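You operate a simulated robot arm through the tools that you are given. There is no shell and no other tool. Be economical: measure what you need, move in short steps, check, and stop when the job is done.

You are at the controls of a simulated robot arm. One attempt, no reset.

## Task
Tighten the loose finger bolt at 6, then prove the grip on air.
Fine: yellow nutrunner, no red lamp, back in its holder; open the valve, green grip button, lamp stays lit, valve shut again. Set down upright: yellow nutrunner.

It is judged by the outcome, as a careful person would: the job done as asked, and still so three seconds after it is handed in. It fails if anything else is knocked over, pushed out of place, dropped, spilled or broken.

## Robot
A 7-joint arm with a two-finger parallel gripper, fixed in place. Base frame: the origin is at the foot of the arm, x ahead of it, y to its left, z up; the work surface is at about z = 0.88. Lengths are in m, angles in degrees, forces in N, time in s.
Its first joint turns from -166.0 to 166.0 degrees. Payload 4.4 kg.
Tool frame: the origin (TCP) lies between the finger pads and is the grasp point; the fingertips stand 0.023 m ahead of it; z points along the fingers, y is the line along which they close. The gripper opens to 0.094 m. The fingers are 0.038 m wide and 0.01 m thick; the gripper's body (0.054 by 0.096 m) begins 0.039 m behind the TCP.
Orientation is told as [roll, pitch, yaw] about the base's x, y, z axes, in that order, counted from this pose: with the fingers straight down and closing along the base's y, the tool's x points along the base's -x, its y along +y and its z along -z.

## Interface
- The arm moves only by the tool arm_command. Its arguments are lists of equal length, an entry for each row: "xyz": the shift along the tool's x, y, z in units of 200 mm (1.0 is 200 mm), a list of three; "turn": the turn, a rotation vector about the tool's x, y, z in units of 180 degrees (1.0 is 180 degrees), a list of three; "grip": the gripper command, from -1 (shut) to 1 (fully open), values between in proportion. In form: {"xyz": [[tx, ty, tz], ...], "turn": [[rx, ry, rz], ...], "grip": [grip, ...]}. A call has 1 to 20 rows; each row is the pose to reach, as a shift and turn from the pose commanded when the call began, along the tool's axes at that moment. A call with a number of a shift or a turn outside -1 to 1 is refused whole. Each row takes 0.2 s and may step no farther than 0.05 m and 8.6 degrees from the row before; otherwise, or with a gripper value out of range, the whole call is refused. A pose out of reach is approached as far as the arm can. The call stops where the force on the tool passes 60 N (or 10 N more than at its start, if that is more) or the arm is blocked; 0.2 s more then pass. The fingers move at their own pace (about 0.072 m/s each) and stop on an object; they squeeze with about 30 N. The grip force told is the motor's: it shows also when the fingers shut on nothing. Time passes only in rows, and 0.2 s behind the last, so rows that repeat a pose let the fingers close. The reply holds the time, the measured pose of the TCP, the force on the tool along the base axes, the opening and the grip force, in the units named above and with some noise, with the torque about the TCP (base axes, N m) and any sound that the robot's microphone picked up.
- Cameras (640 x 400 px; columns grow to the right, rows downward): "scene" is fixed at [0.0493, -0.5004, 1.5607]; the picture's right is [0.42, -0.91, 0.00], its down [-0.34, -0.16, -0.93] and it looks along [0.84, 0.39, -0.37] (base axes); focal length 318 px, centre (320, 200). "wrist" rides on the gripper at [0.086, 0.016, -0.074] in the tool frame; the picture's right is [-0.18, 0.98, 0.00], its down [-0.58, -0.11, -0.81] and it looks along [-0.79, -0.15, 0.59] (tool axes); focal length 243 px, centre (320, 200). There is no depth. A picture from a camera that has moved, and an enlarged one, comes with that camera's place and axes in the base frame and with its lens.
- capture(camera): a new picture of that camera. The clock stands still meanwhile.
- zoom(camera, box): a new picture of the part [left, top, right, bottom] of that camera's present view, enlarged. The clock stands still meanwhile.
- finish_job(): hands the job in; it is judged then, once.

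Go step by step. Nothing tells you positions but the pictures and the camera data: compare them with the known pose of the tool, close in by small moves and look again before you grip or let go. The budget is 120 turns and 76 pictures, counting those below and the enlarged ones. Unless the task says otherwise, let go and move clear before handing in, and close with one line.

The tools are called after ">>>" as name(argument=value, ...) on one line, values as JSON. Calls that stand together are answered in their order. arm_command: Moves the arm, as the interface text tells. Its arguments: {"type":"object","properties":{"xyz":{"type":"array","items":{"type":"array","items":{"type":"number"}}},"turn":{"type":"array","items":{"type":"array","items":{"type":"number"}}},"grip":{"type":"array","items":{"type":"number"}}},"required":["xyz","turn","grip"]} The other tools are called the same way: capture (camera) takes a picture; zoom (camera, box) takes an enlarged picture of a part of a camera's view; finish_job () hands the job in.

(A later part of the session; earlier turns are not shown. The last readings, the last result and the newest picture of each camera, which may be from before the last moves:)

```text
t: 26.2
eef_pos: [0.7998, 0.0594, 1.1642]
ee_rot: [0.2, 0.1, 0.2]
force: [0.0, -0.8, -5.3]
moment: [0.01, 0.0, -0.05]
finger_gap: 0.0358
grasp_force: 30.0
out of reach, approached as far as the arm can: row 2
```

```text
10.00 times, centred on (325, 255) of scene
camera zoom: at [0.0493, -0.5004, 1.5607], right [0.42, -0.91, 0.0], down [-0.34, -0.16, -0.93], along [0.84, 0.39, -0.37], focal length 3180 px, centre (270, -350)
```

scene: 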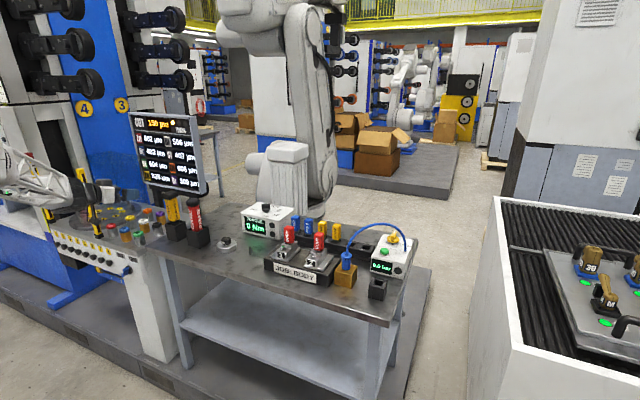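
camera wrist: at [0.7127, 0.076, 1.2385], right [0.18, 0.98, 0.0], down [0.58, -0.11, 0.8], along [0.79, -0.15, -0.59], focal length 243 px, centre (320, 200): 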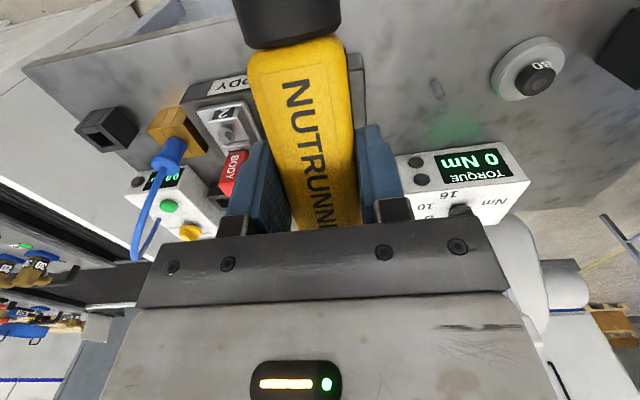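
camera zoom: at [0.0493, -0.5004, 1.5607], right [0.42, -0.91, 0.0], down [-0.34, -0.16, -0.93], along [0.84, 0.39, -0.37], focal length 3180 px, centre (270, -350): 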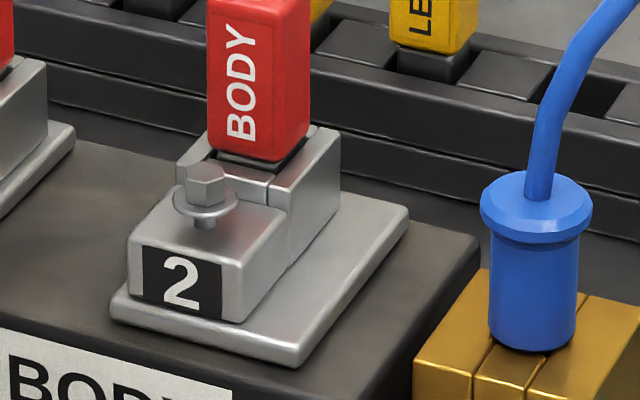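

Triangulated precisely: bolt 2 head top is at (0.8975, −0.0844, 0.990), both cameras agreeing. Swinging the nutrunner upright again, hovering above the bolt.

>>> arm_command(xyz=[[-0.049, -0.08, -0.04], [-0.097, -0.16, -0.08], [-0.146, -0.24, -0.12], [-0.195, -0.32, -0.15], [-0.244, -0.4, -0.18], [-0.292, -0.48, -0.2], [-0.341, -0.56, -0.22], [-0.39, -0.64, -0.24], [-0.4385, -0.719, -0.255]], turn=[[0, -0.0463, 0], [0, -0.0926, 0], [0, -0.1389, 0], [0, -0.1852, 0], [0, -0.2315, 0], [0, -0.2778, 0], [0, -0.3241, 0], [0, -0.3704, 0], [0, -0.4167, 0]], grip=[-1, -1, -1, -1, -1, -1, -1, -1, -1])

>>> zoom(camera="scene", box=[280, 180, 370, 270])

```text
t: 28.4
eef_pos: [0.9423, -0.0919, 1.2731]
ee_rot: [0.3, -75.9, -0.4]
force: [-2.6, 0.1, 2.1]
moment: [0.03, 0.35, -0.01]
finger_gap: 0.0361
grasp_force: 30.1
stopped in row 9: the arm was blocked; the commanded pose is now the measured one
```

```text
4.44 times, centred on (325, 225) of scene
camera zoom: at [0.0493, -0.5004, 1.5607], right [0.42, -0.91, 0.0], down [-0.34, -0.16, -0.93], along [0.84, 0.39, -0.37], focal length 1413 px, centre (298, 89)
```

zoom: 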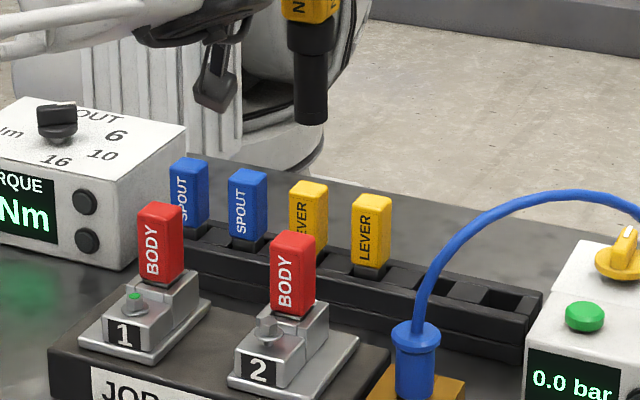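

The arm was blocked just before the end (joint limit in this posture) and rests at (0.942, −0.092, 1.273). I'll try easing to the target by small translation.

>>> arm_command(xyz=[[0.05, 0.013, -0.065], [0.1, 0.026, -0.13], [0.152, 0.04, -0.194]], turn=[[0, 0.002, 0], [0, 0.004, 0], [0, 0.005, 0]], grip=[-1, -1, -1])

>>> capture(camera="scene")

```text
t: 29.2
eef_pos: [0.8982, -0.0835, 1.2394]
ee_rot: [0.6, -74.3, -0.5]
force: [-0.4, -0.1, -7.1]
moment: [-0.03, 0.09, 0.01]
finger_gap: 0.0359
grasp_force: 29.3
```

```text
32 pictures are left
```

scene: 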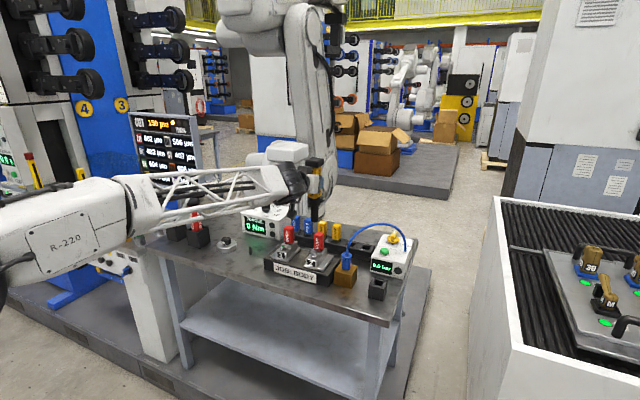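

It moves freely now. Descending to about 3–4 cm above the bolt and checking.

>>> arm_command(xyz=[[0.12, -0.002, 0.016], [0.25, -0.003, 0.032], [0.371, -0.004, 0.048]], turn=[[0, -0.002, 0], [0, -0.003, 0], [0, -0.004, 0]], grip=[-1, -1, -1])

>>> zoom(camera="scene", box=[290, 200, 350, 270])

```text
t: 30.0
eef_pos: [0.8873, -0.0838, 1.1681]
ee_rot: [0.5, -75.2, -0.5]
force: [0.3, 0.4, -5.0]
moment: [0.01, 0.09, 0.03]
finger_gap: 0.0357
grasp_force: 29.8
```

```text
5.71 times, centred on (320, 235) of scene
camera zoom: at [0.0493, -0.5004, 1.5607], right [0.42, -0.91, 0.0], down [-0.34, -0.16, -0.93], along [0.84, 0.39, -0.37], focal length 1817 px, centre (320, 0)
```

zoom: 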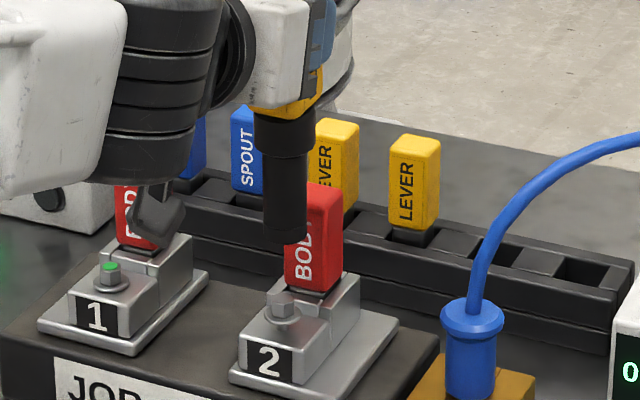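

The socket is within ~1–2 mm of the bolt axis. Nudge +1.4 mm in y and lower 35 mm.

>>> arm_command(xyz=[[0.06, 0.007, 0.016], [0.12, 0.007, 0.032], [0.169, 0.007, 0.0453]], turn=[[0, 0, 0], [0, 0, 0], [0, 0, 0]], grip=[-1, -1, -1])

>>> zoom(camera="scene", box=[295, 225, 345, 270])

```text
t: 30.8
eef_pos: [0.8886, -0.0835, 1.131]
ee_rot: [0.8, -75.1, -0.7]
force: [0.4, 0.2, -6.6]
moment: [0.03, 0.13, -0.01]
finger_gap: 0.0359
grasp_force: 29.5
```

```text
8.89 times, centred on (320, 248) of scene
camera zoom: at [0.0493, -0.5004, 1.5607], right [0.42, -0.91, 0.0], down [-0.34, -0.16, -0.93], along [0.84, 0.39, -0.37], focal length 2826 px, centre (320, -222)
```

zoom: 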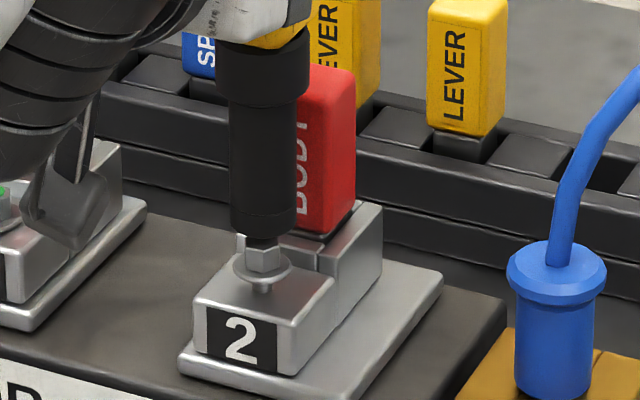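

Well centred over the hex head. Lowering gently onto it.

>>> arm_command(xyz=[[0.0193, 0, 0.0052], [0.0386, 0, 0.0104], [0.058, 0, 0.0155]], turn=[[0, 0, 0], [0, 0, 0], [0, 0, 0]], grip=[-1, -1, -1])

>>> zoom(camera="scene", box=[240, 195, 340, 270])

```text
t: 31.6
eef_pos: [0.8881, -0.0822, 1.1181]
ee_rot: [0.7, -74.9, -0.8]
force: [0.2, 0.5, -7.0]
moment: [0.0, 0.06, 0.02]
finger_gap: 0.0358
grasp_force: 29.9
```

```text
5.33 times, centred on (290, 232) of scene
camera zoom: at [0.0493, -0.5004, 1.5607], right [0.42, -0.91, 0.0], down [-0.34, -0.16, -0.93], along [0.84, 0.39, -0.37], focal length 1696 px, centre (480, 27)
```

zoom: 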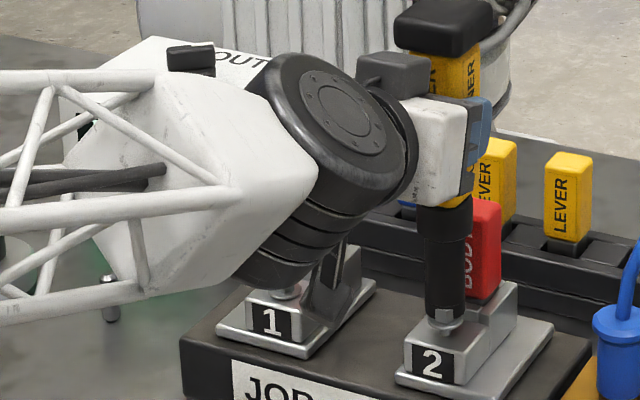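

The socket slides over the head with no contact force. Continuing slowly until it seats.

>>> arm_command(xyz=[[0.0097, 0, 0.0026], [0.0193, 0, 0.0052], [0.029, 0, 0.0078], [0.0386, 0, 0.0104]], turn=[[0, 0, 0], [0, 0, 0], [0, 0, 0], [0, 0, 0]], grip=[-1, -1, -1, -1])

>>> zoom(camera="scene", box=[295, 225, 345, 270])

```text
t: 32.6
eef_pos: [0.8881, -0.0828, 1.1138]
ee_rot: [0.6, -75.2, -0.6]
force: [8.7, -0.4, 9.3]
moment: [-0.07, -1.06, 0.02]
finger_gap: 0.0359
grasp_force: 30.5
```

```text
8.89 times, centred on (320, 248) of scene
camera zoom: at [0.0493, -0.5004, 1.5607], right [0.42, -0.91, 0.0], down [-0.34, -0.16, -0.93], along [0.84, 0.39, -0.37], focal length 2826 px, centre (320, -222)
```

zoom: 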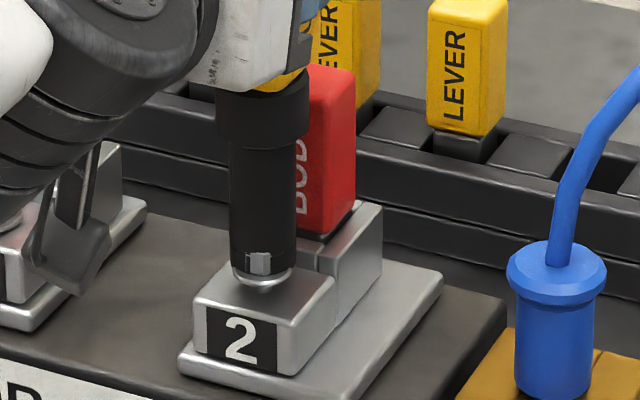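

Contact made (~16 N down). I'll press slightly more and hold, listening for the runner.

>>> arm_command(xyz=[[0.0097, 0, 0.0026], [0.0097, 0, 0.0026], [0.0097, 0, 0.0026], [0.0097, 0, 0.0026], [0.0097, 0, 0.0026]], turn=[[0, 0, 0], [0, 0, 0], [0, 0, 0], [0, 0, 0], [0, 0, 0]], grip=[-1, -1, -1, -1, -1])

>>> zoom(camera="scene", box=[230, 190, 340, 270])

```text
t: 33.8
eef_pos: [0.8896, -0.0818, 1.1076]
ee_rot: [0.7, -74.9, -0.6]
force: [-4.1, 0.6, 14.7]
moment: [-0.09, 0.21, -0.02]
finger_gap: 0.0354
grasp_force: 29.8
```

```text
5.00 times, centred on (285, 230) of scene
camera zoom: at [0.0493, -0.5004, 1.5607], right [0.42, -0.91, 0.0], down [-0.34, -0.16, -0.93], along [0.84, 0.39, -0.37], focal length 1590 px, centre (495, 50)
```

zoom: 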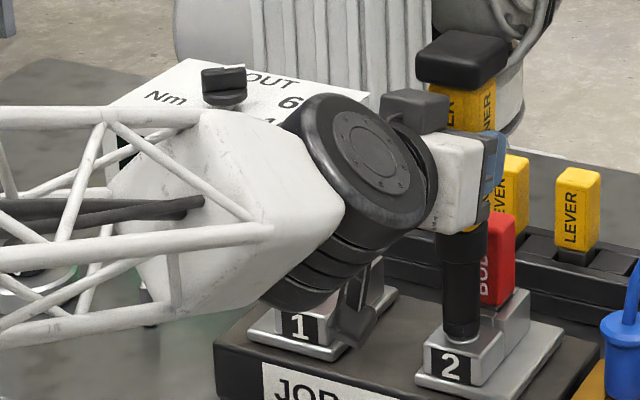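

The socket went down ~6 mm, so the bolt seems to be running in. Pressing a touch more and holding.

>>> arm_command(xyz=[[0.0097, 0, 0.0026], [0.0145, 0, 0.0039], [0.0145, 0, 0.0039], [0.0145, 0, 0.0039], [0.0145, 0, 0.0039], [0.0145, 0, 0.0039], [0.0145, 0, 0.0039], [0.0145, 0, 0.0039]], turn=[[0, 0, 0], [0, 0, 0], [0, 0, 0], [0, 0, 0], [0, 0, 0], [0, 0, 0], [0, 0, 0], [0, 0, 0]], grip=[-1, -1, -1, -1, -1, -1, -1, -1])

>>> zoom(camera="scene", box=[295, 225, 345, 270])

```text
t: 35.6
eef_pos: [0.8884, -0.0828, 1.1063]
ee_rot: [0.7, -75.1, -0.7]
force: [0.6, 0.4, 9.8]
moment: [-0.07, -0.13, -0.02]
finger_gap: 0.0361
grasp_force: 30.2
```

```text
8.89 times, centred on (320, 248) of scene
camera zoom: at [0.0493, -0.5004, 1.5607], right [0.42, -0.91, 0.0], down [-0.34, -0.16, -0.93], along [0.84, 0.39, -0.37], focal length 2826 px, centre (320, -222)
```

zoom: 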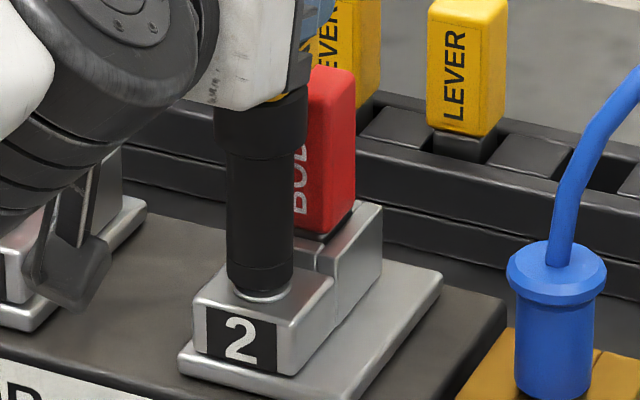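

Washer is flush now. Holding a bit longer, then lifting straight off to read the display and bolt.

>>> arm_command(xyz=[[0.006, 0, 0.0015], [0.006, 0, 0.0015], [0.006, 0, 0.0015], [0.006, 0, 0.0015], [0.006, 0, 0.0015], [0.006, 0, 0.0015], [0.006, 0, 0.0015], [0.006, 0, 0.0015], [0.006, 0, 0.0015], [0.006, 0, 0.0015]], turn=[[0, 0, 0], [0, 0, 0], [0, 0, 0], [0, 0, 0], [0, 0, 0], [0, 0, 0], [0, 0, 0], [0, 0, 0], [0, 0, 0], [0, 0, 0]], grip=[-1, -1, -1, -1, -1, -1, -1, -1, -1, -1])

>>> arm_command(xyz=[[-0.08, 0, -0.021], [-0.2, 0, -0.054], [-0.4, 0, -0.107], [-0.6, 0, -0.161], [-0.8, 0, -0.215]], turn=[[0, 0, 0], [0, 0, 0], [0, 0, 0], [0, 0, 0], [0, 0, 0]], grip=[-1, -1, -1, -1, -1])

>>> zoom(camera="scene", box=[230, 150, 350, 280])

```text
t: 37.8
eef_pos: [0.8893, -0.0813, 1.1054]
ee_rot: [0.7, -75.1, -0.6]
force: [2.1, -0.3, 26.3]
moment: [-0.09, -0.51, 0.0]
finger_gap: 0.036
grasp_force: 29.8
```

```text
t: 39.0
eef_pos: [0.8892, -0.0828, 1.2702]
ee_rot: [0.7, -75.0, -0.6]
force: [0.1, 0.2, -6.1]
moment: [0.0, 0.04, 0.02]
finger_gap: 0.0358
grasp_force: 30.2
```

```text
3.08 times, centred on (290, 215) of scene
camera zoom: at [0.0493, -0.5004, 1.5607], right [0.42, -0.91, 0.0], down [-0.34, -0.16, -0.93], along [0.84, 0.39, -0.37], focal length 978 px, centre (412, 154)
```

zoom: 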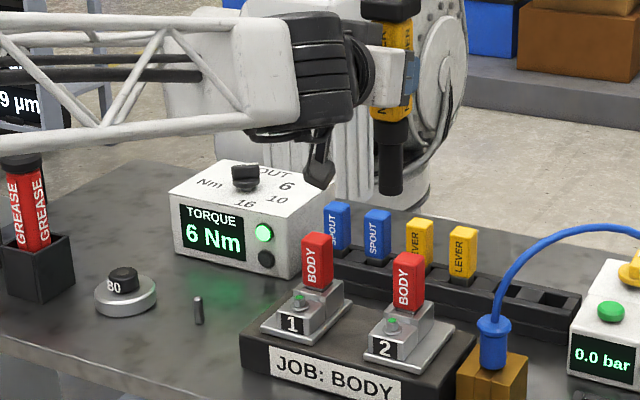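

6 Nm with the green lamp lit, no red, and bolt 2 is now green. Carrying the nutrunner back to its holder.

>>> arm_command(xyz=[[0, 0.2, 0], [0, 0.4, 0], [0, 0.6, 0], [0, 0.8, 0], [0, 1.0, 0]], turn=[[0, 0, 0], [0, 0, 0], [0, 0, 0], [0, 0, 0], [0, 0, 0]], grip=[-1, -1, -1, -1, -1])

>>> arm_command(xyz=[[0, 0.2, 0], [0, 0.4, 0], [0, 0.6, 0], [0, 0.8, 0], [0, 1.0, 0]], turn=[[0, 0, 0], [0, 0, 0], [0, 0, 0], [0, 0, 0], [0, 0, 0]], grip=[-1, -1, -1, -1, -1])

>>> arm_command(xyz=[[0, 0.2, 0], [0, 0.4, 0], [0, 0.6, 0], [0, 0.8, 0], [0, 1.0, 0]], turn=[[0, 0, 0], [0, 0, 0], [0, 0, 0], [0, 0, 0], [0, 0, 0]], grip=[-1, -1, -1, -1, -1])

```text
t: 40.2
eef_pos: [0.8888, 0.1155, 1.2727]
ee_rot: [0.7, -75.2, -0.7]
force: [0.4, 0.1, -5.1]
moment: [0.01, 0.12, 0.0]
finger_gap: 0.036
grasp_force: 29.9
```

```text
t: 41.4
eef_pos: [0.8901, 0.319, 1.2709]
ee_rot: [0.7, -75.1, -0.8]
force: [-0.3, 0.4, -6.8]
moment: [-0.01, 0.07, 0.03]
finger_gap: 0.0358
grasp_force: 30.8
```

```text
t: 42.6
eef_pos: [0.8882, 0.5171, 1.2737]
ee_rot: [0.9, -75.1, -0.8]
force: [0.1, -0.1, -5.8]
moment: [0.0, 0.14, 0.02]
finger_gap: 0.0358
grasp_force: 30.3
```

>>> arm_command(xyz=[[-0.006, 0.17, 0.023], [-0.012, 0.335, 0.046], [0.14, 0.335, 0.085], [0.29, 0.335, 0.125], [0.428, 0.335, 0.164]], turn=[[0, 0, 0], [0, 0, 0], [0, 0, 0], [0, 0, 0], [0, 0, 0]], grip=[-1, -1, -1, -1, -1])

>>> zoom(camera="scene", box=[110, 130, 250, 250])

```text
t: 43.8
eef_pos: [0.8983, 0.5829, 1.183]
ee_rot: [0.9, -75.1, -0.9]
force: [-0.5, 0.6, -4.9]
moment: [0.03, 0.16, 0.04]
finger_gap: 0.0359
grasp_force: 29.6
```

```text
3.33 times, centred on (180, 190) of scene
camera zoom: at [0.0493, -0.5004, 1.5607], right [0.42, -0.91, 0.0], down [-0.34, -0.16, -0.93], along [0.84, 0.39, -0.37], focal length 1060 px, centre (787, 233)
```

zoom: 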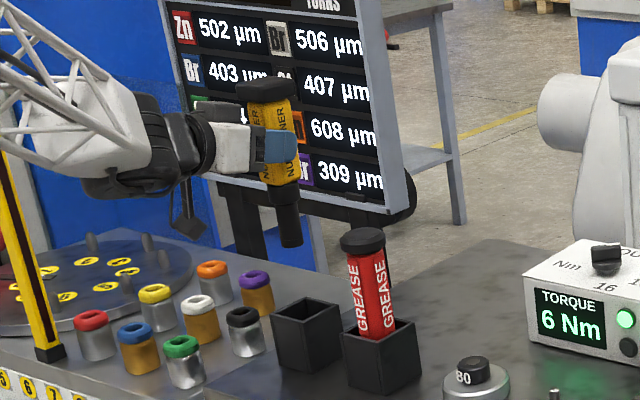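

The view matches the lift-off picture, so the alignment is preserved. Lowering into the holder.

>>> arm_command(xyz=[[0.15, 0.003, 0.04], [0.3, 0.006, 0.08], [0.42, 0.008, 0.113], [0.54, 0.01, 0.145], [0.65, 0.01, 0.174], [0.72, 0.01, 0.193]], turn=[[0, 0, 0], [0, 0, 0], [0, 0, 0], [0, 0, 0], [0, 0, 0], [0, 0, 0]], grip=[-1, -1, -1, -1, -1, -1])

>>> zoom(camera="scene", box=[120, 170, 240, 250])

```text
t: 45.2
eef_pos: [0.8961, 0.5869, 1.0327]
ee_rot: [0.8, -75.0, -0.8]
force: [0.3, 0.9, -4.4]
moment: [0.01, 0.13, -0.02]
finger_gap: 0.0358
grasp_force: 29.8
```

```text
5.00 times, centred on (180, 210) of scene
camera zoom: at [0.0493, -0.5004, 1.5607], right [0.42, -0.91, 0.0], down [-0.34, -0.16, -0.93], along [0.84, 0.39, -0.37], focal length 1590 px, centre (1020, 150)
```

zoom: 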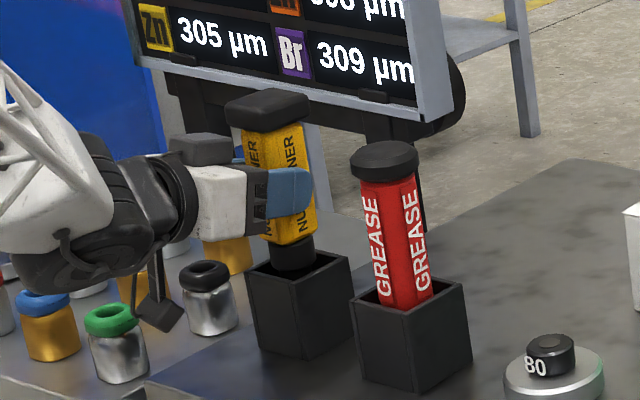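

>>> arm_command(xyz=[[0.015, 0, 0.004], [0.03, 0, 0.008], [0.042, 0, 0.0112], [0.05, 0, 0.0135]], turn=[[0, 0, 0], [0, 0, 0], [0, 0, 0], [0, 0, 0]], grip=[-1, -1, -1, -1])

```text
t: 46.2
eef_pos: [0.899, 0.5872, 1.0231]
ee_rot: [0.6, -75.0, -0.6]
force: [0.2, 0.5, -5.7]
moment: [-0.02, 0.08, 0.01]
finger_gap: 0.0358
grasp_force: 29.4
```

>>> arm_command(xyz=[[0.008, 0, 0.002], [0.016, 0, 0.004], [0.024, 0, 0.006]], turn=[[0, 0, 0], [0, 0, 0], [0, 0, 0]], grip=[-1, -1, -1])

```text
t: 47.0
eef_pos: [0.8993, 0.586, 1.0199]
ee_rot: [0.9, -75.2, -0.9]
force: [-9.3, -6.9, 13.5]
moment: [-0.98, 0.82, -0.22]
finger_gap: 0.0358
grasp_force: 30.1
```

Seated on the holder floor. Releasing, then checking before backing out.

>>> arm_command(xyz=[[0, 0, 0], [0, 0, 0], [0, 0, 0], [0, 0, 0], [0, 0, 0], [0, 0, 0]], turn=[[0, 0, 0], [0, 0, 0], [0, 0, 0], [0, 0, 0], [0, 0, 0], [0, 0, 0]], grip=[-0.1, 0.2, 0.6, 1, 1, 1])

>>> arm_command(xyz=[[0.03, 0, -0.13], [0.077, 0, -0.33], [0.13, 0, -0.555], [0.183, 0, -0.779]], turn=[[0, 0, 0], [0, 0, 0], [0, 0, 0], [0, 0, 0]], grip=[1, 1, 1, 1])

>>> zoom(camera="scene", box=[90, 160, 250, 260])

```text
t: 48.4
eef_pos: [0.8992, 0.5877, 1.017]
ee_rot: [0.7, -75.0, -0.6]
force: [-0.2, -0.5, 0.2]
moment: [0.01, 0.02, 0.01]
finger_gap: 0.0939
grasp_force: 0.0
```

```text
t: 49.4
eef_pos: [0.7356, 0.5875, 1.0222]
ee_rot: [0.8, -75.0, -0.7]
force: [-0.9, 0.1, -0.1]
moment: [0.01, -0.01, -0.01]
finger_gap: 0.094
grasp_force: 0.1
```

```text
4.00 times, centred on (170, 210) of scene
camera zoom: at [0.0493, -0.5004, 1.5607], right [0.42, -0.91, 0.0], down [-0.34, -0.16, -0.93], along [0.84, 0.39, -0.37], focal length 1272 px, centre (920, 160)
```

zoom: 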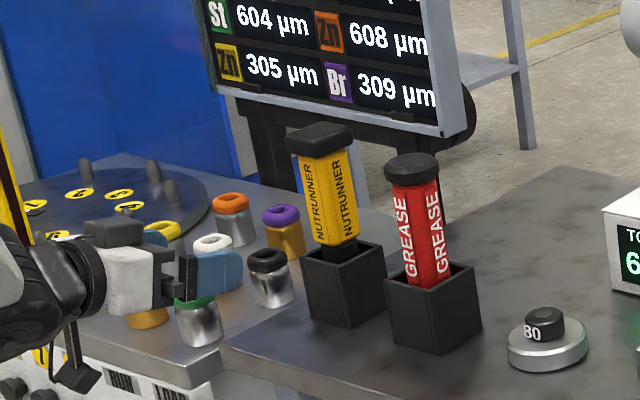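

The nutrunner is back upright in its holder. Next is the air box: valve knob about (1.143, −0.304, 0.97), button (1.05, −0.294, 0.966), with a hose arching nearby at −y. I'll rise, reduce the tilt and travel over.

>>> arm_command(xyz=[[-0.184, 0, -0.049], [-0.367, 0, -0.098], [-0.55, 0, -0.148], [-0.734, 0, -0.197], [-0.918, 0, -0.246]], turn=[[0, 0.044, 0], [0, 0.088, 0], [0, 0.132, 0], [0, 0.176, 0], [0, 0.22, 0]], grip=[0.5, 0, 0, 0, 0])

>>> arm_command(xyz=[[0, -0.25, -0.02], [0, -0.5, -0.04], [0, -0.75, -0.06], [0, -1.0, -0.08]], turn=[[0, 0.044, 0], [0, 0.088, 0], [0, 0.132, 0], [0, 0.176, 0]], grip=[0, 0, 0, 0])

>>> arm_command(xyz=[[0, -0.25, -0.08], [0, -0.5, -0.1], [0, -0.75, -0.1], [0, -1.0, -0.1]], turn=[[0, 0, 0], [0, 0, 0], [0, 0, 0], [0, 0, 0]], grip=[0, 0, 0, 0])

>>> arm_command(xyz=[[0, -0.25, 0], [0, -0.5, 0], [0, -0.75, 0], [0, -1.0, 0]], turn=[[0, 0, 0], [0, 0, 0], [0, 0, 0], [0, 0, 0]], grip=[0, 0, 0, 0])

```text
t: 50.6
eef_pos: [0.7378, 0.587, 1.2132]
ee_rot: [0.2, -35.3, -0.1]
force: [0.7, -0.5, 0.5]
moment: [-0.01, -0.05, -0.02]
finger_gap: 0.047
grasp_force: 0.0
```

```text
refused: row 1 steps farther than a row can; nothing moved
```

```text
refused: row 1 steps farther than a row can; nothing moved
```

```text
t: 51.6
eef_pos: [0.7372, 0.3857, 1.2098]
ee_rot: [0.3, -35.6, -0.1]
force: [-0.2, -0.6, -0.1]
moment: [0.04, -0.01, 0.04]
finger_gap: 0.047
grasp_force: 0.0
```

>>> arm_command(xyz=[[0, -0.22, 0], [0, -0.42, 0], [0, -0.62, 0], [0, -0.8, 0], [0, -0.98, 0]], turn=[[0, 0.04, 0], [0, 0.08, 0], [0, 0.12, 0], [0, 0.16, 0], [0, 0.198, 0]], grip=[1, 1, 1, 1, 1])

>>> arm_command(xyz=[[0, -0.24, -0.05], [0, -0.48, -0.1], [-0.2, -0.6, -0.15], [-0.4, -0.7, -0.2], [-0.6, -0.8, -0.2], [-0.8, -0.9, -0.2], [-0.95, -0.98, -0.2]], turn=[[0, 0, 0], [0, 0, 0], [0, 0, 0], [0, 0, 0], [0, 0, 0], [0, 0, 0], [0, 0, 0]], grip=[1, 1, 1, 1, 1, 1, 1])

>>> capture(camera="wrist")

```text
t: 52.8
eef_pos: [0.7262, 0.195, 1.2113]
ee_rot: [-12.7, -7.9, 0.8]
force: [2.1, 2.4, -2.0]
moment: [-0.15, 0.12, -0.04]
finger_gap: 0.094
grasp_force: 0.1
out of reach, approached as far as the arm can: row 2, 3, 4, 5
```

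```text
t: 54.4
eef_pos: [0.9167, 0.0104, 1.2969]
ee_rot: [-15.1, -6.6, 1.1]
force: [-0.3, -0.6, 0.2]
moment: [0.02, 0.0, -0.02]
finger_gap: 0.0942
grasp_force: 0.1
out of reach, approached as far as the arm can: row 3, 4
```

```text
21 pictures are left
camera wrist: at [0.8219, 0.0442, 1.3534], right [0.2, 0.95, -0.23], down [0.48, 0.11, 0.87], along [0.85, -0.28, -0.44], focal length 243 px, centre (320, 200)
```

wrist: 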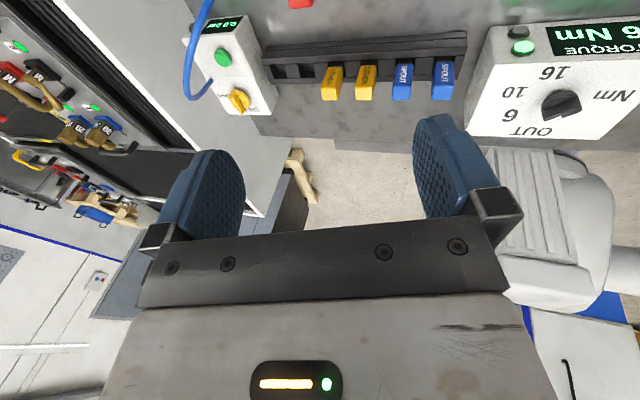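

Orientation drifted (a joint limit), but this view shows the air box well. Zooming in on it.

>>> zoom(camera="wrist", box=[170, 0, 290, 120])

```text
3.33 times, centred on (230, 60) of wrist
camera zoom: at [0.8219, 0.0442, 1.3534], right [0.2, 0.95, -0.23], down [0.48, 0.11, 0.87], along [0.85, -0.28, -0.44], focal length 809 px, centre (620, 667)
```

zoom: 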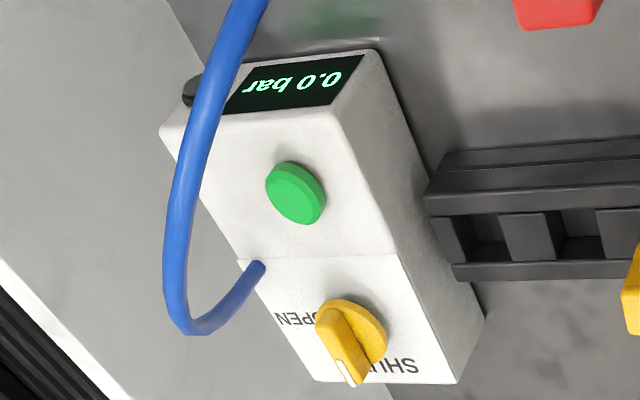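

Valve at about (1.138, −0.30) pointing to SHUT (+x); OPEN is at −y, i.e. −90°. First undo the stray roll, then tilt forward.

>>> arm_command(xyz=[[0, 0, 0], [0, 0, 0]], turn=[[-0.042, 0, 0], [-0.084, 0, 0]], grip=[0.3, 0.3])

>>> arm_command(xyz=[[0, -0.2, 0], [0, -0.4, 0], [0, -0.6, 0], [0, -0.8, 0]], turn=[[0, -0.046, 0], [0, -0.092, 0], [0, -0.138, 0], [0, -0.184, 0]], grip=[0.3, 0.3, 0.3, 0.3])

```text
t: 55.0
eef_pos: [0.916, 0.0102, 1.2942]
ee_rot: [-15.2, -6.5, 1.1]
force: [0.3, -0.2, -0.4]
moment: [-0.02, 0.02, 0.01]
finger_gap: 0.0612
grasp_force: 0.0
out of reach, approached as far as the arm can: row 1, 2
```

```text
t: 56.0
eef_pos: [0.8685, -0.0913, 1.2132]
ee_rot: [-19.4, -38.4, 11.6]
force: [-0.5, -0.1, 2.3]
moment: [0.03, 0.07, -0.02]
finger_gap: 0.0611
grasp_force: 0.0
out of reach, approached as far as the arm can: row 1, 2, 3, 4
```

The arm is pinned by a joint limit in this posture. Let me look at the arm to work out how to free it.

>>> capture(camera="scene")

```text
19 pictures are left
```

scene: 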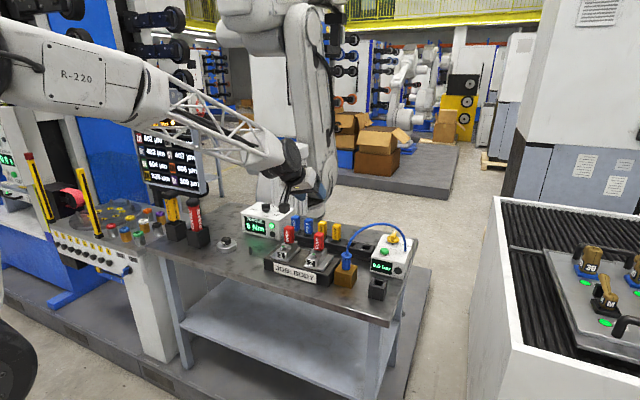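

The fingers already point correctly (heading −18°, tilt 42°). Only the roll about the tool axis is at its limit, and the gripper is symmetric, so I'll roll 157° the other way, which also gives a top-down camera view.

>>> arm_command(xyz=[[0, 0, 0], [0, 0, 0], [0, 0, 0], [0, 0, 0], [0, 0, 0], [0, 0, 0], [0, 0, 0], [0, 0, 0], [0, 0, 0], [0, 0, 0], [0, 0, 0], [0, 0, 0], [0, 0, 0], [0, 0, 0], [0, 0, 0], [0, 0, 0], [0, 0, 0], [0, 0, 0], [0, 0, 0], [0, 0, 0]], turn=[[0, 0, -0.0437], [0, 0, -0.0873], [0, 0, -0.131], [0, 0, -0.1747], [0, 0, -0.2183], [0, 0, -0.262], [0, 0, -0.3057], [0, 0, -0.3493], [0, 0, -0.393], [0, 0, -0.4367], [0, 0, -0.4803], [0, 0, -0.524], [0, 0, -0.5677], [0, 0, -0.6113], [0, 0, -0.655], [0, 0, -0.6987], [0, 0, -0.7423], [0, 0, -0.786], [0, 0, -0.8297], [0, 0, -0.8733]], grip=[0.3, 0.3, 0.3, 0.3, 0.3, 0.3, 0.3, 0.3, 0.3, 0.3, 0.3, 0.3, 0.3, 0.3, 0.3, 0.3, 0.3, 0.3, 0.3, 0.3])

>>> capture(camera="wrist")

```text
t: 60.2
eef_pos: [0.9136, -0.1455, 1.3366]
ee_rot: [0.0, 42.1, 162.1]
force: [0.8, 0.3, -0.1]
moment: [-0.04, 0.01, 0.03]
finger_gap: 0.0612
grasp_force: 0.3
out of reach, approached as far as the arm can: row 1, 2, 3, 4, 5, 6, 7, 8, 9, 10
```

```text
18 pictures are left
camera wrist: at [0.9222, -0.1645, 1.4496], right [-0.43, -0.89, -0.12], down [-0.89, 0.4, 0.21], along [-0.14, 0.2, -0.97], focal length 243 px, centre (320, 200)
```

wrist: 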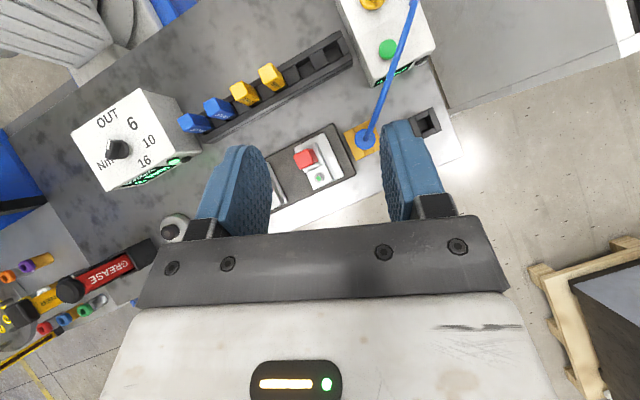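

Now the tool is well oriented (heading −18°, tilt 42°) and the camera looks straight down. Approaching the valve with heading about −35° to stay clear of the hose.

>>> arm_command(xyz=[[-0.035, 0.028, 0.192], [-0.069, 0.056, 0.384], [-0.104, 0.084, 0.576], [-0.138, 0.112, 0.768], [-0.173, 0.14, 0.96]], turn=[[-0.0126, 0, 0.014], [-0.0253, 0, 0.0281], [-0.0379, 0, 0.0421], [-0.0506, 0, 0.0562], [-0.0632, 0, 0.0702]], grip=[0.3, 0.3, 0.3, 0.3, 0.3])

>>> capture(camera="wrist")

```text
t: 61.4
eef_pos: [1.005, -0.2043, 1.1705]
ee_rot: [-0.3, 42.2, 144.8]
force: [0.3, -0.1, 1.1]
moment: [0.03, 0.02, -0.04]
finger_gap: 0.061
grasp_force: 0.1
```

```text
17 pictures are left
camera wrist: at [1.0064, -0.2252, 1.2839], right [-0.68, -0.73, -0.13], down [-0.73, 0.65, 0.21], along [-0.07, 0.23, -0.97], focal length 243 px, centre (320, 200)
```

wrist: 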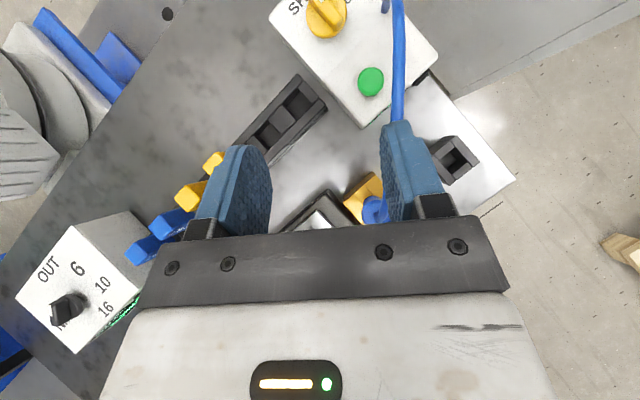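

The hose passes right over the button, so I'll come from the +y side with heading −60°. Closed fingertips will push the valve bar round instead of gripping it.

>>> arm_command(xyz=[[-0.01, -0.08, 0.1], [-0.025, -0.16, 0.24], [-0.04, -0.241, 0.38], [-0.055, -0.241, 0.517]], turn=[[-0.0311, 0, 0.0343], [-0.0622, 0, 0.0687], [-0.0933, 0, 0.103], [-0.0933, 0, 0.103]], grip=[-1, -1, -1, -1])

>>> capture(camera="wrist")

```text
t: 62.4
eef_pos: [1.0813, -0.1995, 1.0868]
ee_rot: [-0.1, 42.2, 119.7]
force: [-0.7, 0.3, -0.5]
moment: [0.05, 0.0, 0.02]
finger_gap: 0.0003
grasp_force: 30.5
```

```text
16 pictures are left
camera wrist: at [1.073, -0.2196, 1.2001], right [-0.92, -0.37, -0.13], down [-0.39, 0.9, 0.21], along [0.04, 0.24, -0.97], focal length 243 px, centre (320, 200)
```

wrist: 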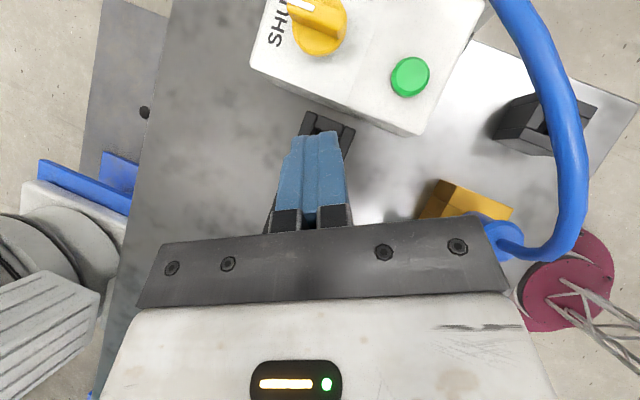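

Reach is good here and the hose is clear to the side. Refined: knob axis (1.138, −0.304), disc z ≈ 0.966. I'll put the closed tip beside the bar's far half on its +y side.

>>> arm_command(xyz=[[0.016, -0.018, 0.148], [0.032, -0.036, 0.295], [0.048, -0.055, 0.443], [0.065, -0.073, 0.591]], turn=[[0, 0, 0], [0, 0, 0], [0, 0, 0], [0, 0, 0]], grip=[-1, -1, -1, -1])

>>> zoom(camera="wrist", box=[230, 0, 430, 140])

>>> zoom(camera="scene", box=[355, 205, 425, 275])

```text
t: 63.4
eef_pos: [1.1386, -0.2701, 1.0072]
ee_rot: [-0.2, 42.1, 119.9]
force: [0.8, -0.2, 1.8]
moment: [0.08, 0.01, 0.02]
finger_gap: 0.0004
grasp_force: 30.4
```

```text
2.86 times, centred on (330, 70) of wrist
camera zoom: at [1.1318, -0.2897, 1.1206], right [-0.92, -0.37, -0.13], down [-0.39, 0.9, 0.21], along [0.04, 0.24, -0.97], focal length 693 px, centre (291, 571)
```

zoom: 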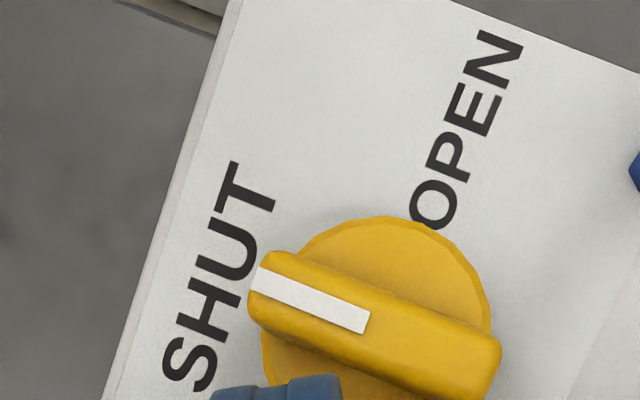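

```text
5.71 times, centred on (390, 240) of scene
camera zoom: at [0.0493, -0.5004, 1.5607], right [0.42, -0.91, 0.0], down [-0.34, -0.16, -0.93], along [0.84, 0.39, -0.37], focal length 1817 px, centre (-80, -29)
```

zoom: 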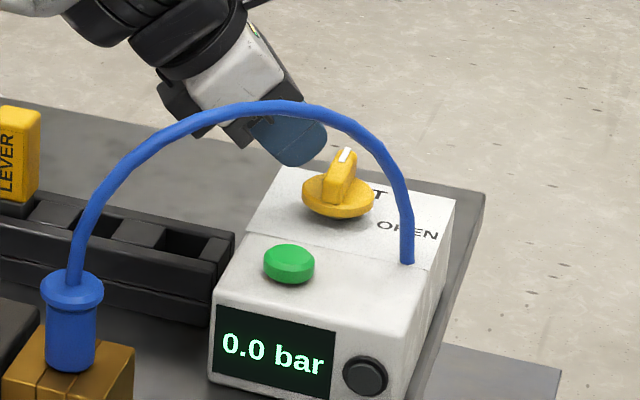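

Excellent views. The tip is beside the bar's pointer end; pushing along the heading to swing it toward OPEN.

>>> arm_command(xyz=[[0, 0, 0.02], [0.034, 0, 0.053], [0.068, 0, 0.086], [0.102, 0, 0.119], [0.1365, 0, 0.151]], turn=[[0, 0, 0], [0, 0, 0], [0, 0, 0], [0, 0, 0], [0, 0, 0]], grip=[-1, -1, -1, -1, -1])

>>> capture(camera="wrist")

```text
t: 64.6
eef_pos: [1.1578, -0.3032, 1.0034]
ee_rot: [-0.1, 42.3, 119.7]
force: [-1.9, 18.0, 22.6]
moment: [0.41, 0.38, -0.31]
finger_gap: 0.0
grasp_force: 30.5
```

```text
13 pictures are left
camera wrist: at [1.1506, -0.3228, 1.1174], right [-0.92, -0.37, -0.13], down [-0.39, 0.9, 0.21], along [0.04, 0.24, -0.97], focal length 243 px, centre (320, 200)
```

wrist: 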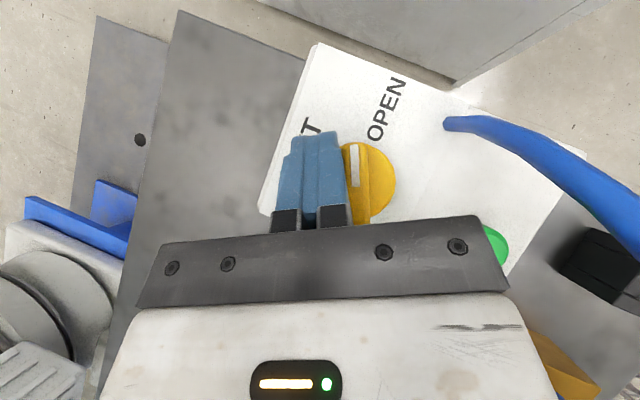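

The bar has swung to about −60°. Now moving a bit further forward and pushing sideways to bring it the remaining ~30° to OPEN.

>>> arm_command(xyz=[[0.025, 0, 0.016], [0.051, 0, 0.033], [0.051, 0.02, 0.033], [0.051, 0.035, 0.033], [0.051, 0.045, 0.033]], turn=[[0, 0, 0], [0, 0, 0], [0, 0, 0], [0, 0, 0], [0, 0, 0]], grip=[-1, -1, -1, -1, -1])

>>> capture(camera="wrist")

>>> zoom(camera="scene", box=[355, 205, 425, 275])

```text
t: 65.6
eef_pos: [1.1597, -0.3176, 1.0041]
ee_rot: [-0.5, 42.2, 119.8]
force: [29.9, -5.9, -5.3]
moment: [-0.1, -0.51, -0.03]
finger_gap: 0.0
grasp_force: 30.1
stopped in row 5: the force on the tool passed its limit at 75 N (the readings are from after the stop); the commanded pose is now the measured one
```

```text
12 pictures are left
camera wrist: at [1.1525, -0.3378, 1.1177], right [-0.92, -0.37, -0.13], down [-0.39, 0.9, 0.21], along [0.04, 0.24, -0.97], focal length 243 px, centre (320, 200)
```

wrist: 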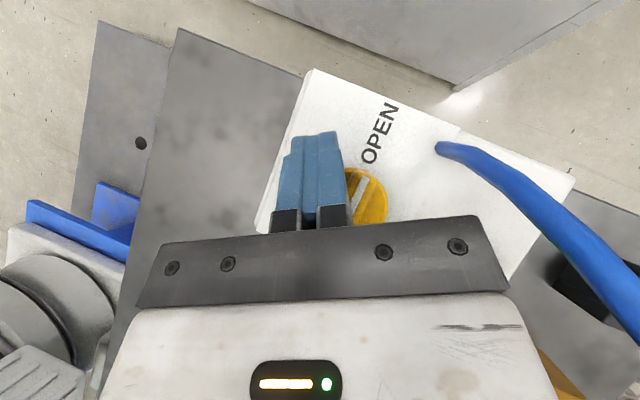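

```text
5.71 times, centred on (390, 240) of scene
camera zoom: at [0.0493, -0.5004, 1.5607], right [0.42, -0.91, 0.0], down [-0.34, -0.16, -0.93], along [0.84, 0.39, -0.37], focal length 1817 px, centre (-80, -29)
```

zoom: 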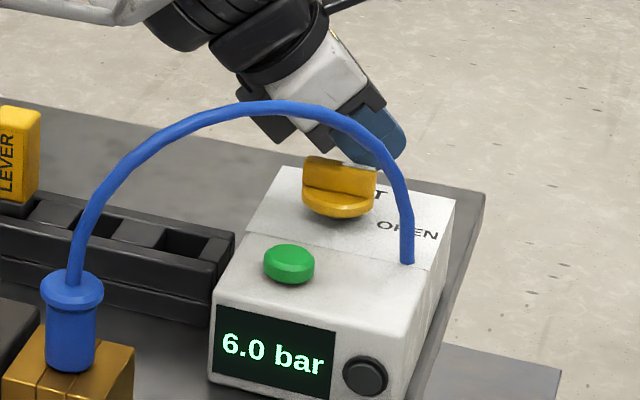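

6.0 bar, so the valve is open. Now I'll back off upward and turn the tool to heading −90° to come at the green button from the +y side, under the hose arch.

>>> arm_command(xyz=[[0, -0.04, 0], [0.05, -0.04, -0.1], [0.09, -0.04, -0.3], [0.114, -0.04, -0.48], [0.114, -0.04, -0.572]], turn=[[0, 0, 0], [0, 0, 0], [0, 0, 0], [0, 0, 0], [0, 0, 0]], grip=[-1, -1, -1, -1, -1])

>>> arm_command(xyz=[[0, 0, -0.05], [0, 0, -0.1], [0, 0, -0.15], [0, 0, -0.2]], turn=[[-0.028, 0, 0.0309], [-0.056, 0, 0.0618], [-0.084, 0, 0.0926], [-0.112, 0, 0.1235]], grip=[-1, -1, -1, -1])

>>> arm_command(xyz=[[0, 0, 0], [0, 0, 0]], turn=[[0, 0.036, 0], [0, 0.072, 0]], grip=[-1, -1])

```text
t: 66.8
eef_pos: [1.1373, -0.2614, 1.1038]
ee_rot: [-0.3, 42.2, 119.9]
force: [-0.2, 0.0, -0.3]
moment: [-0.04, 0.02, -0.01]
finger_gap: 0.0002
grasp_force: 29.9
```

```text
t: 67.8
eef_pos: [1.1219, -0.2393, 1.1349]
ee_rot: [-0.3, 42.1, 89.7]
force: [-0.1, 0.4, 0.0]
moment: [0.02, 0.01, -0.02]
finger_gap: 0.0003
grasp_force: 30.5
```

```text
t: 68.4
eef_pos: [1.1227, -0.2397, 1.1346]
ee_rot: [-0.3, 55.1, 89.7]
force: [-0.5, 0.0, 0.5]
moment: [0.0, 0.01, 0.0]
finger_gap: 0.0001
grasp_force: 29.9
```

>>> arm_command(xyz=[[-0.1, 0.12, 0.01], [-0.2, 0.24, 0.03], [-0.32, 0.365, 0.04], [-0.422, 0.365, 0.051]], turn=[[0, 0, 0], [0, 0, 0], [0, 0, 0], [0, 0, 0]], grip=[-1, -1, -1, -1])

>>> capture(camera="wrist")

```text
t: 69.4
eef_pos: [1.0508, -0.1999, 1.0581]
ee_rot: [-0.5, 55.1, 89.5]
force: [0.0, 0.0, 1.4]
moment: [0.01, -0.03, -0.01]
finger_gap: 0.0
grasp_force: 30.0
```

```text
10 pictures are left
camera wrist: at [1.0337, -0.1875, 1.1721], right [-0.98, 0.1, -0.16], down [0.11, 0.99, -0.01], along [0.15, -0.03, -0.99], focal length 243 px, centre (320, 200)
```

wrist: 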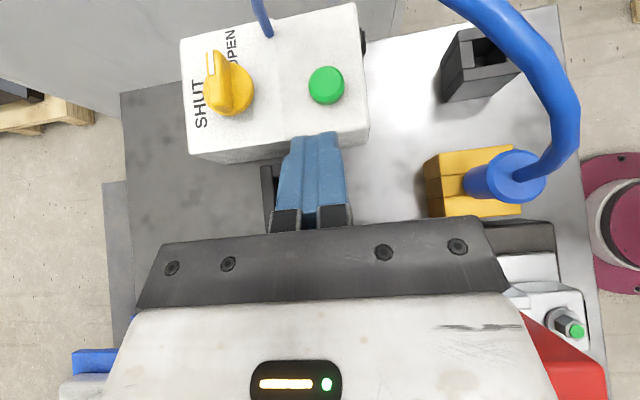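

Button confirmed at (1.049, −0.291). Moving the tip over it.

>>> arm_command(xyz=[[0.002, 0.001, 0.16], [0.004, 0.002, 0.33], [0.007, 0.004, 0.49]], turn=[[0, 0, 0], [0, 0, 0], [0, 0, 0]], grip=[-1, -1, -1])

>>> zoom(camera="scene", box=[355, 205, 425, 275])

```text
t: 70.2
eef_pos: [1.0495, -0.2823, 1.0074]
ee_rot: [-0.3, 55.1, 89.7]
force: [-0.3, 0.2, 0.4]
moment: [0.04, -0.01, 0.01]
finger_gap: 0.0
grasp_force: 30.3
```

```text
5.71 times, centred on (390, 240) of scene
camera zoom: at [0.0493, -0.5004, 1.5607], right [0.42, -0.91, 0.0], down [-0.34, -0.16, -0.93], along [0.84, 0.39, -0.37], focal length 1817 px, centre (-80, -29)
```

zoom: 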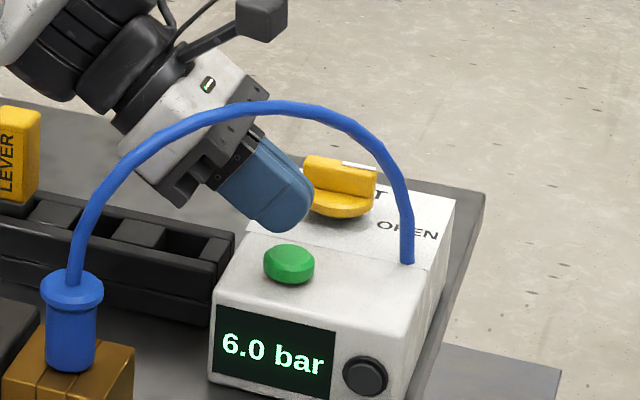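

The tip is ~12 mm above the button. Pressing down gently.

>>> arm_command(xyz=[[-0.025, 0, 0.0172], [-0.045, 0, 0.0316], [-0.053, 0, 0.0373], [-0.0615, 0, 0.043], [-0.07, 0, 0.049], [-0.07, 0, 0.049], [-0.07, 0, 0.049]], turn=[[0, 0, 0], [0, 0, 0], [0, 0, 0], [0, 0, 0], [0, 0, 0], [0, 0, 0], [0, 0, 0]], grip=[-1, -1, -1, -1, -1, -1, -1])

>>> zoom(camera="scene", box=[335, 205, 425, 295])

```text
t: 71.8
eef_pos: [1.0503, -0.2791, 0.9872]
ee_rot: [-0.4, 55.1, 89.7]
force: [1.7, -2.9, 9.3]
moment: [-0.2, -0.08, 0.03]
finger_gap: 0.0002
grasp_force: 30.3
heard: click
```

```text
4.44 times, centred on (380, 250) of scene
camera zoom: at [0.0493, -0.5004, 1.5607], right [0.42, -0.91, 0.0], down [-0.34, -0.16, -0.93], along [0.84, 0.39, -0.37], focal length 1413 px, centre (53, -22)
```

zoom: 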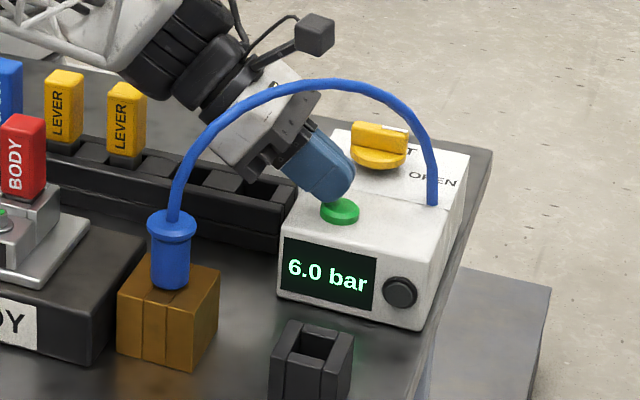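

A click was heard. Lifting off to see the lamp.

>>> arm_command(xyz=[[0.04, 0, -0.028], [0.12, 0, -0.084], [0.16, 0, -0.2], [0.16, 0, -0.35]], turn=[[0, 0, 0], [0, 0, 0], [0, 0, 0], [0, 0, 0]], grip=[-1, -1, -1, -1])

>>> zoom(camera="scene", box=[335, 205, 425, 295])

```text
t: 72.8
eef_pos: [1.0472, -0.2421, 1.0513]
ee_rot: [-0.2, 55.0, 89.8]
force: [0.0, 0.0, 0.0]
moment: [-0.01, 0.02, 0.0]
finger_gap: 0.0001
grasp_force: 29.9
```

```text
4.44 times, centred on (380, 250) of scene
camera zoom: at [0.0493, -0.5004, 1.5607], right [0.42, -0.91, 0.0], down [-0.34, -0.16, -0.93], along [0.84, 0.39, -0.37], focal length 1413 px, centre (53, -22)
```

zoom: 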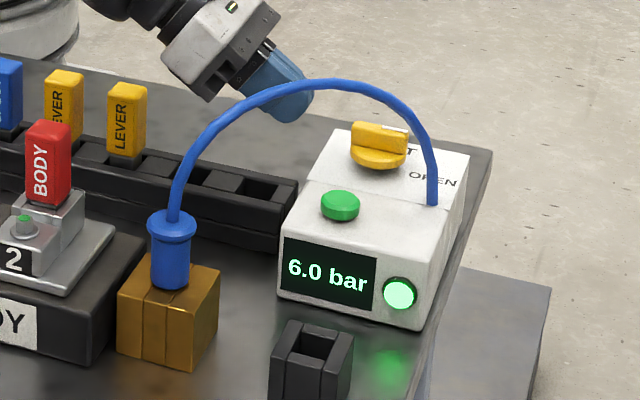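

The lamp is lit green and stays lit at 6.0 bar. Now shutting the valve: the tip goes to the +x side of the bar's tail to push it back counterclockwise.

>>> arm_command(xyz=[[0.002, -0.2, -0.03], [0.005, -0.4, -0.06], [0.007, -0.575, -0.078], [-0.02, -0.575, 0.05], [-0.045, -0.575, 0.17], [-0.067, -0.575, 0.279]], turn=[[0, 0, 0], [0, 0, 0], [0, 0, 0], [0, 0, 0], [0, 0, 0], [0, 0, 0]], grip=[-1, -1, -1, -1, -1, -1])

>>> capture(camera="wrist")

```text
t: 74.2
eef_pos: [1.165, -0.2775, 1.0111]
ee_rot: [-0.4, 55.0, 89.7]
force: [-0.5, 0.4, 0.8]
moment: [0.01, 0.04, -0.04]
finger_gap: 0.0
grasp_force: 30.3
```

```text
6 pictures are left
camera wrist: at [1.1475, -0.2659, 1.1247], right [-0.98, 0.1, -0.15], down [0.11, 0.99, -0.01], along [0.15, -0.03, -0.99], focal length 243 px, centre (320, 200)
```

wrist: 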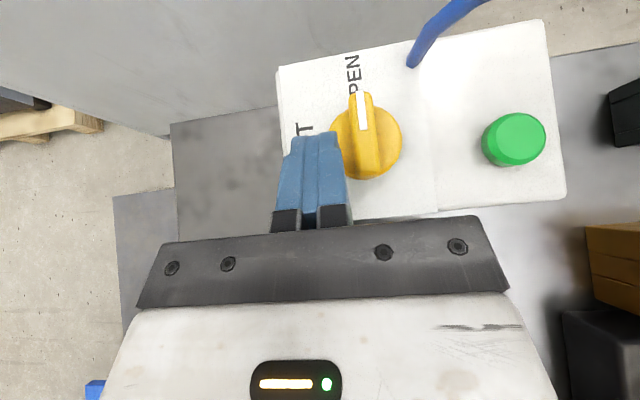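

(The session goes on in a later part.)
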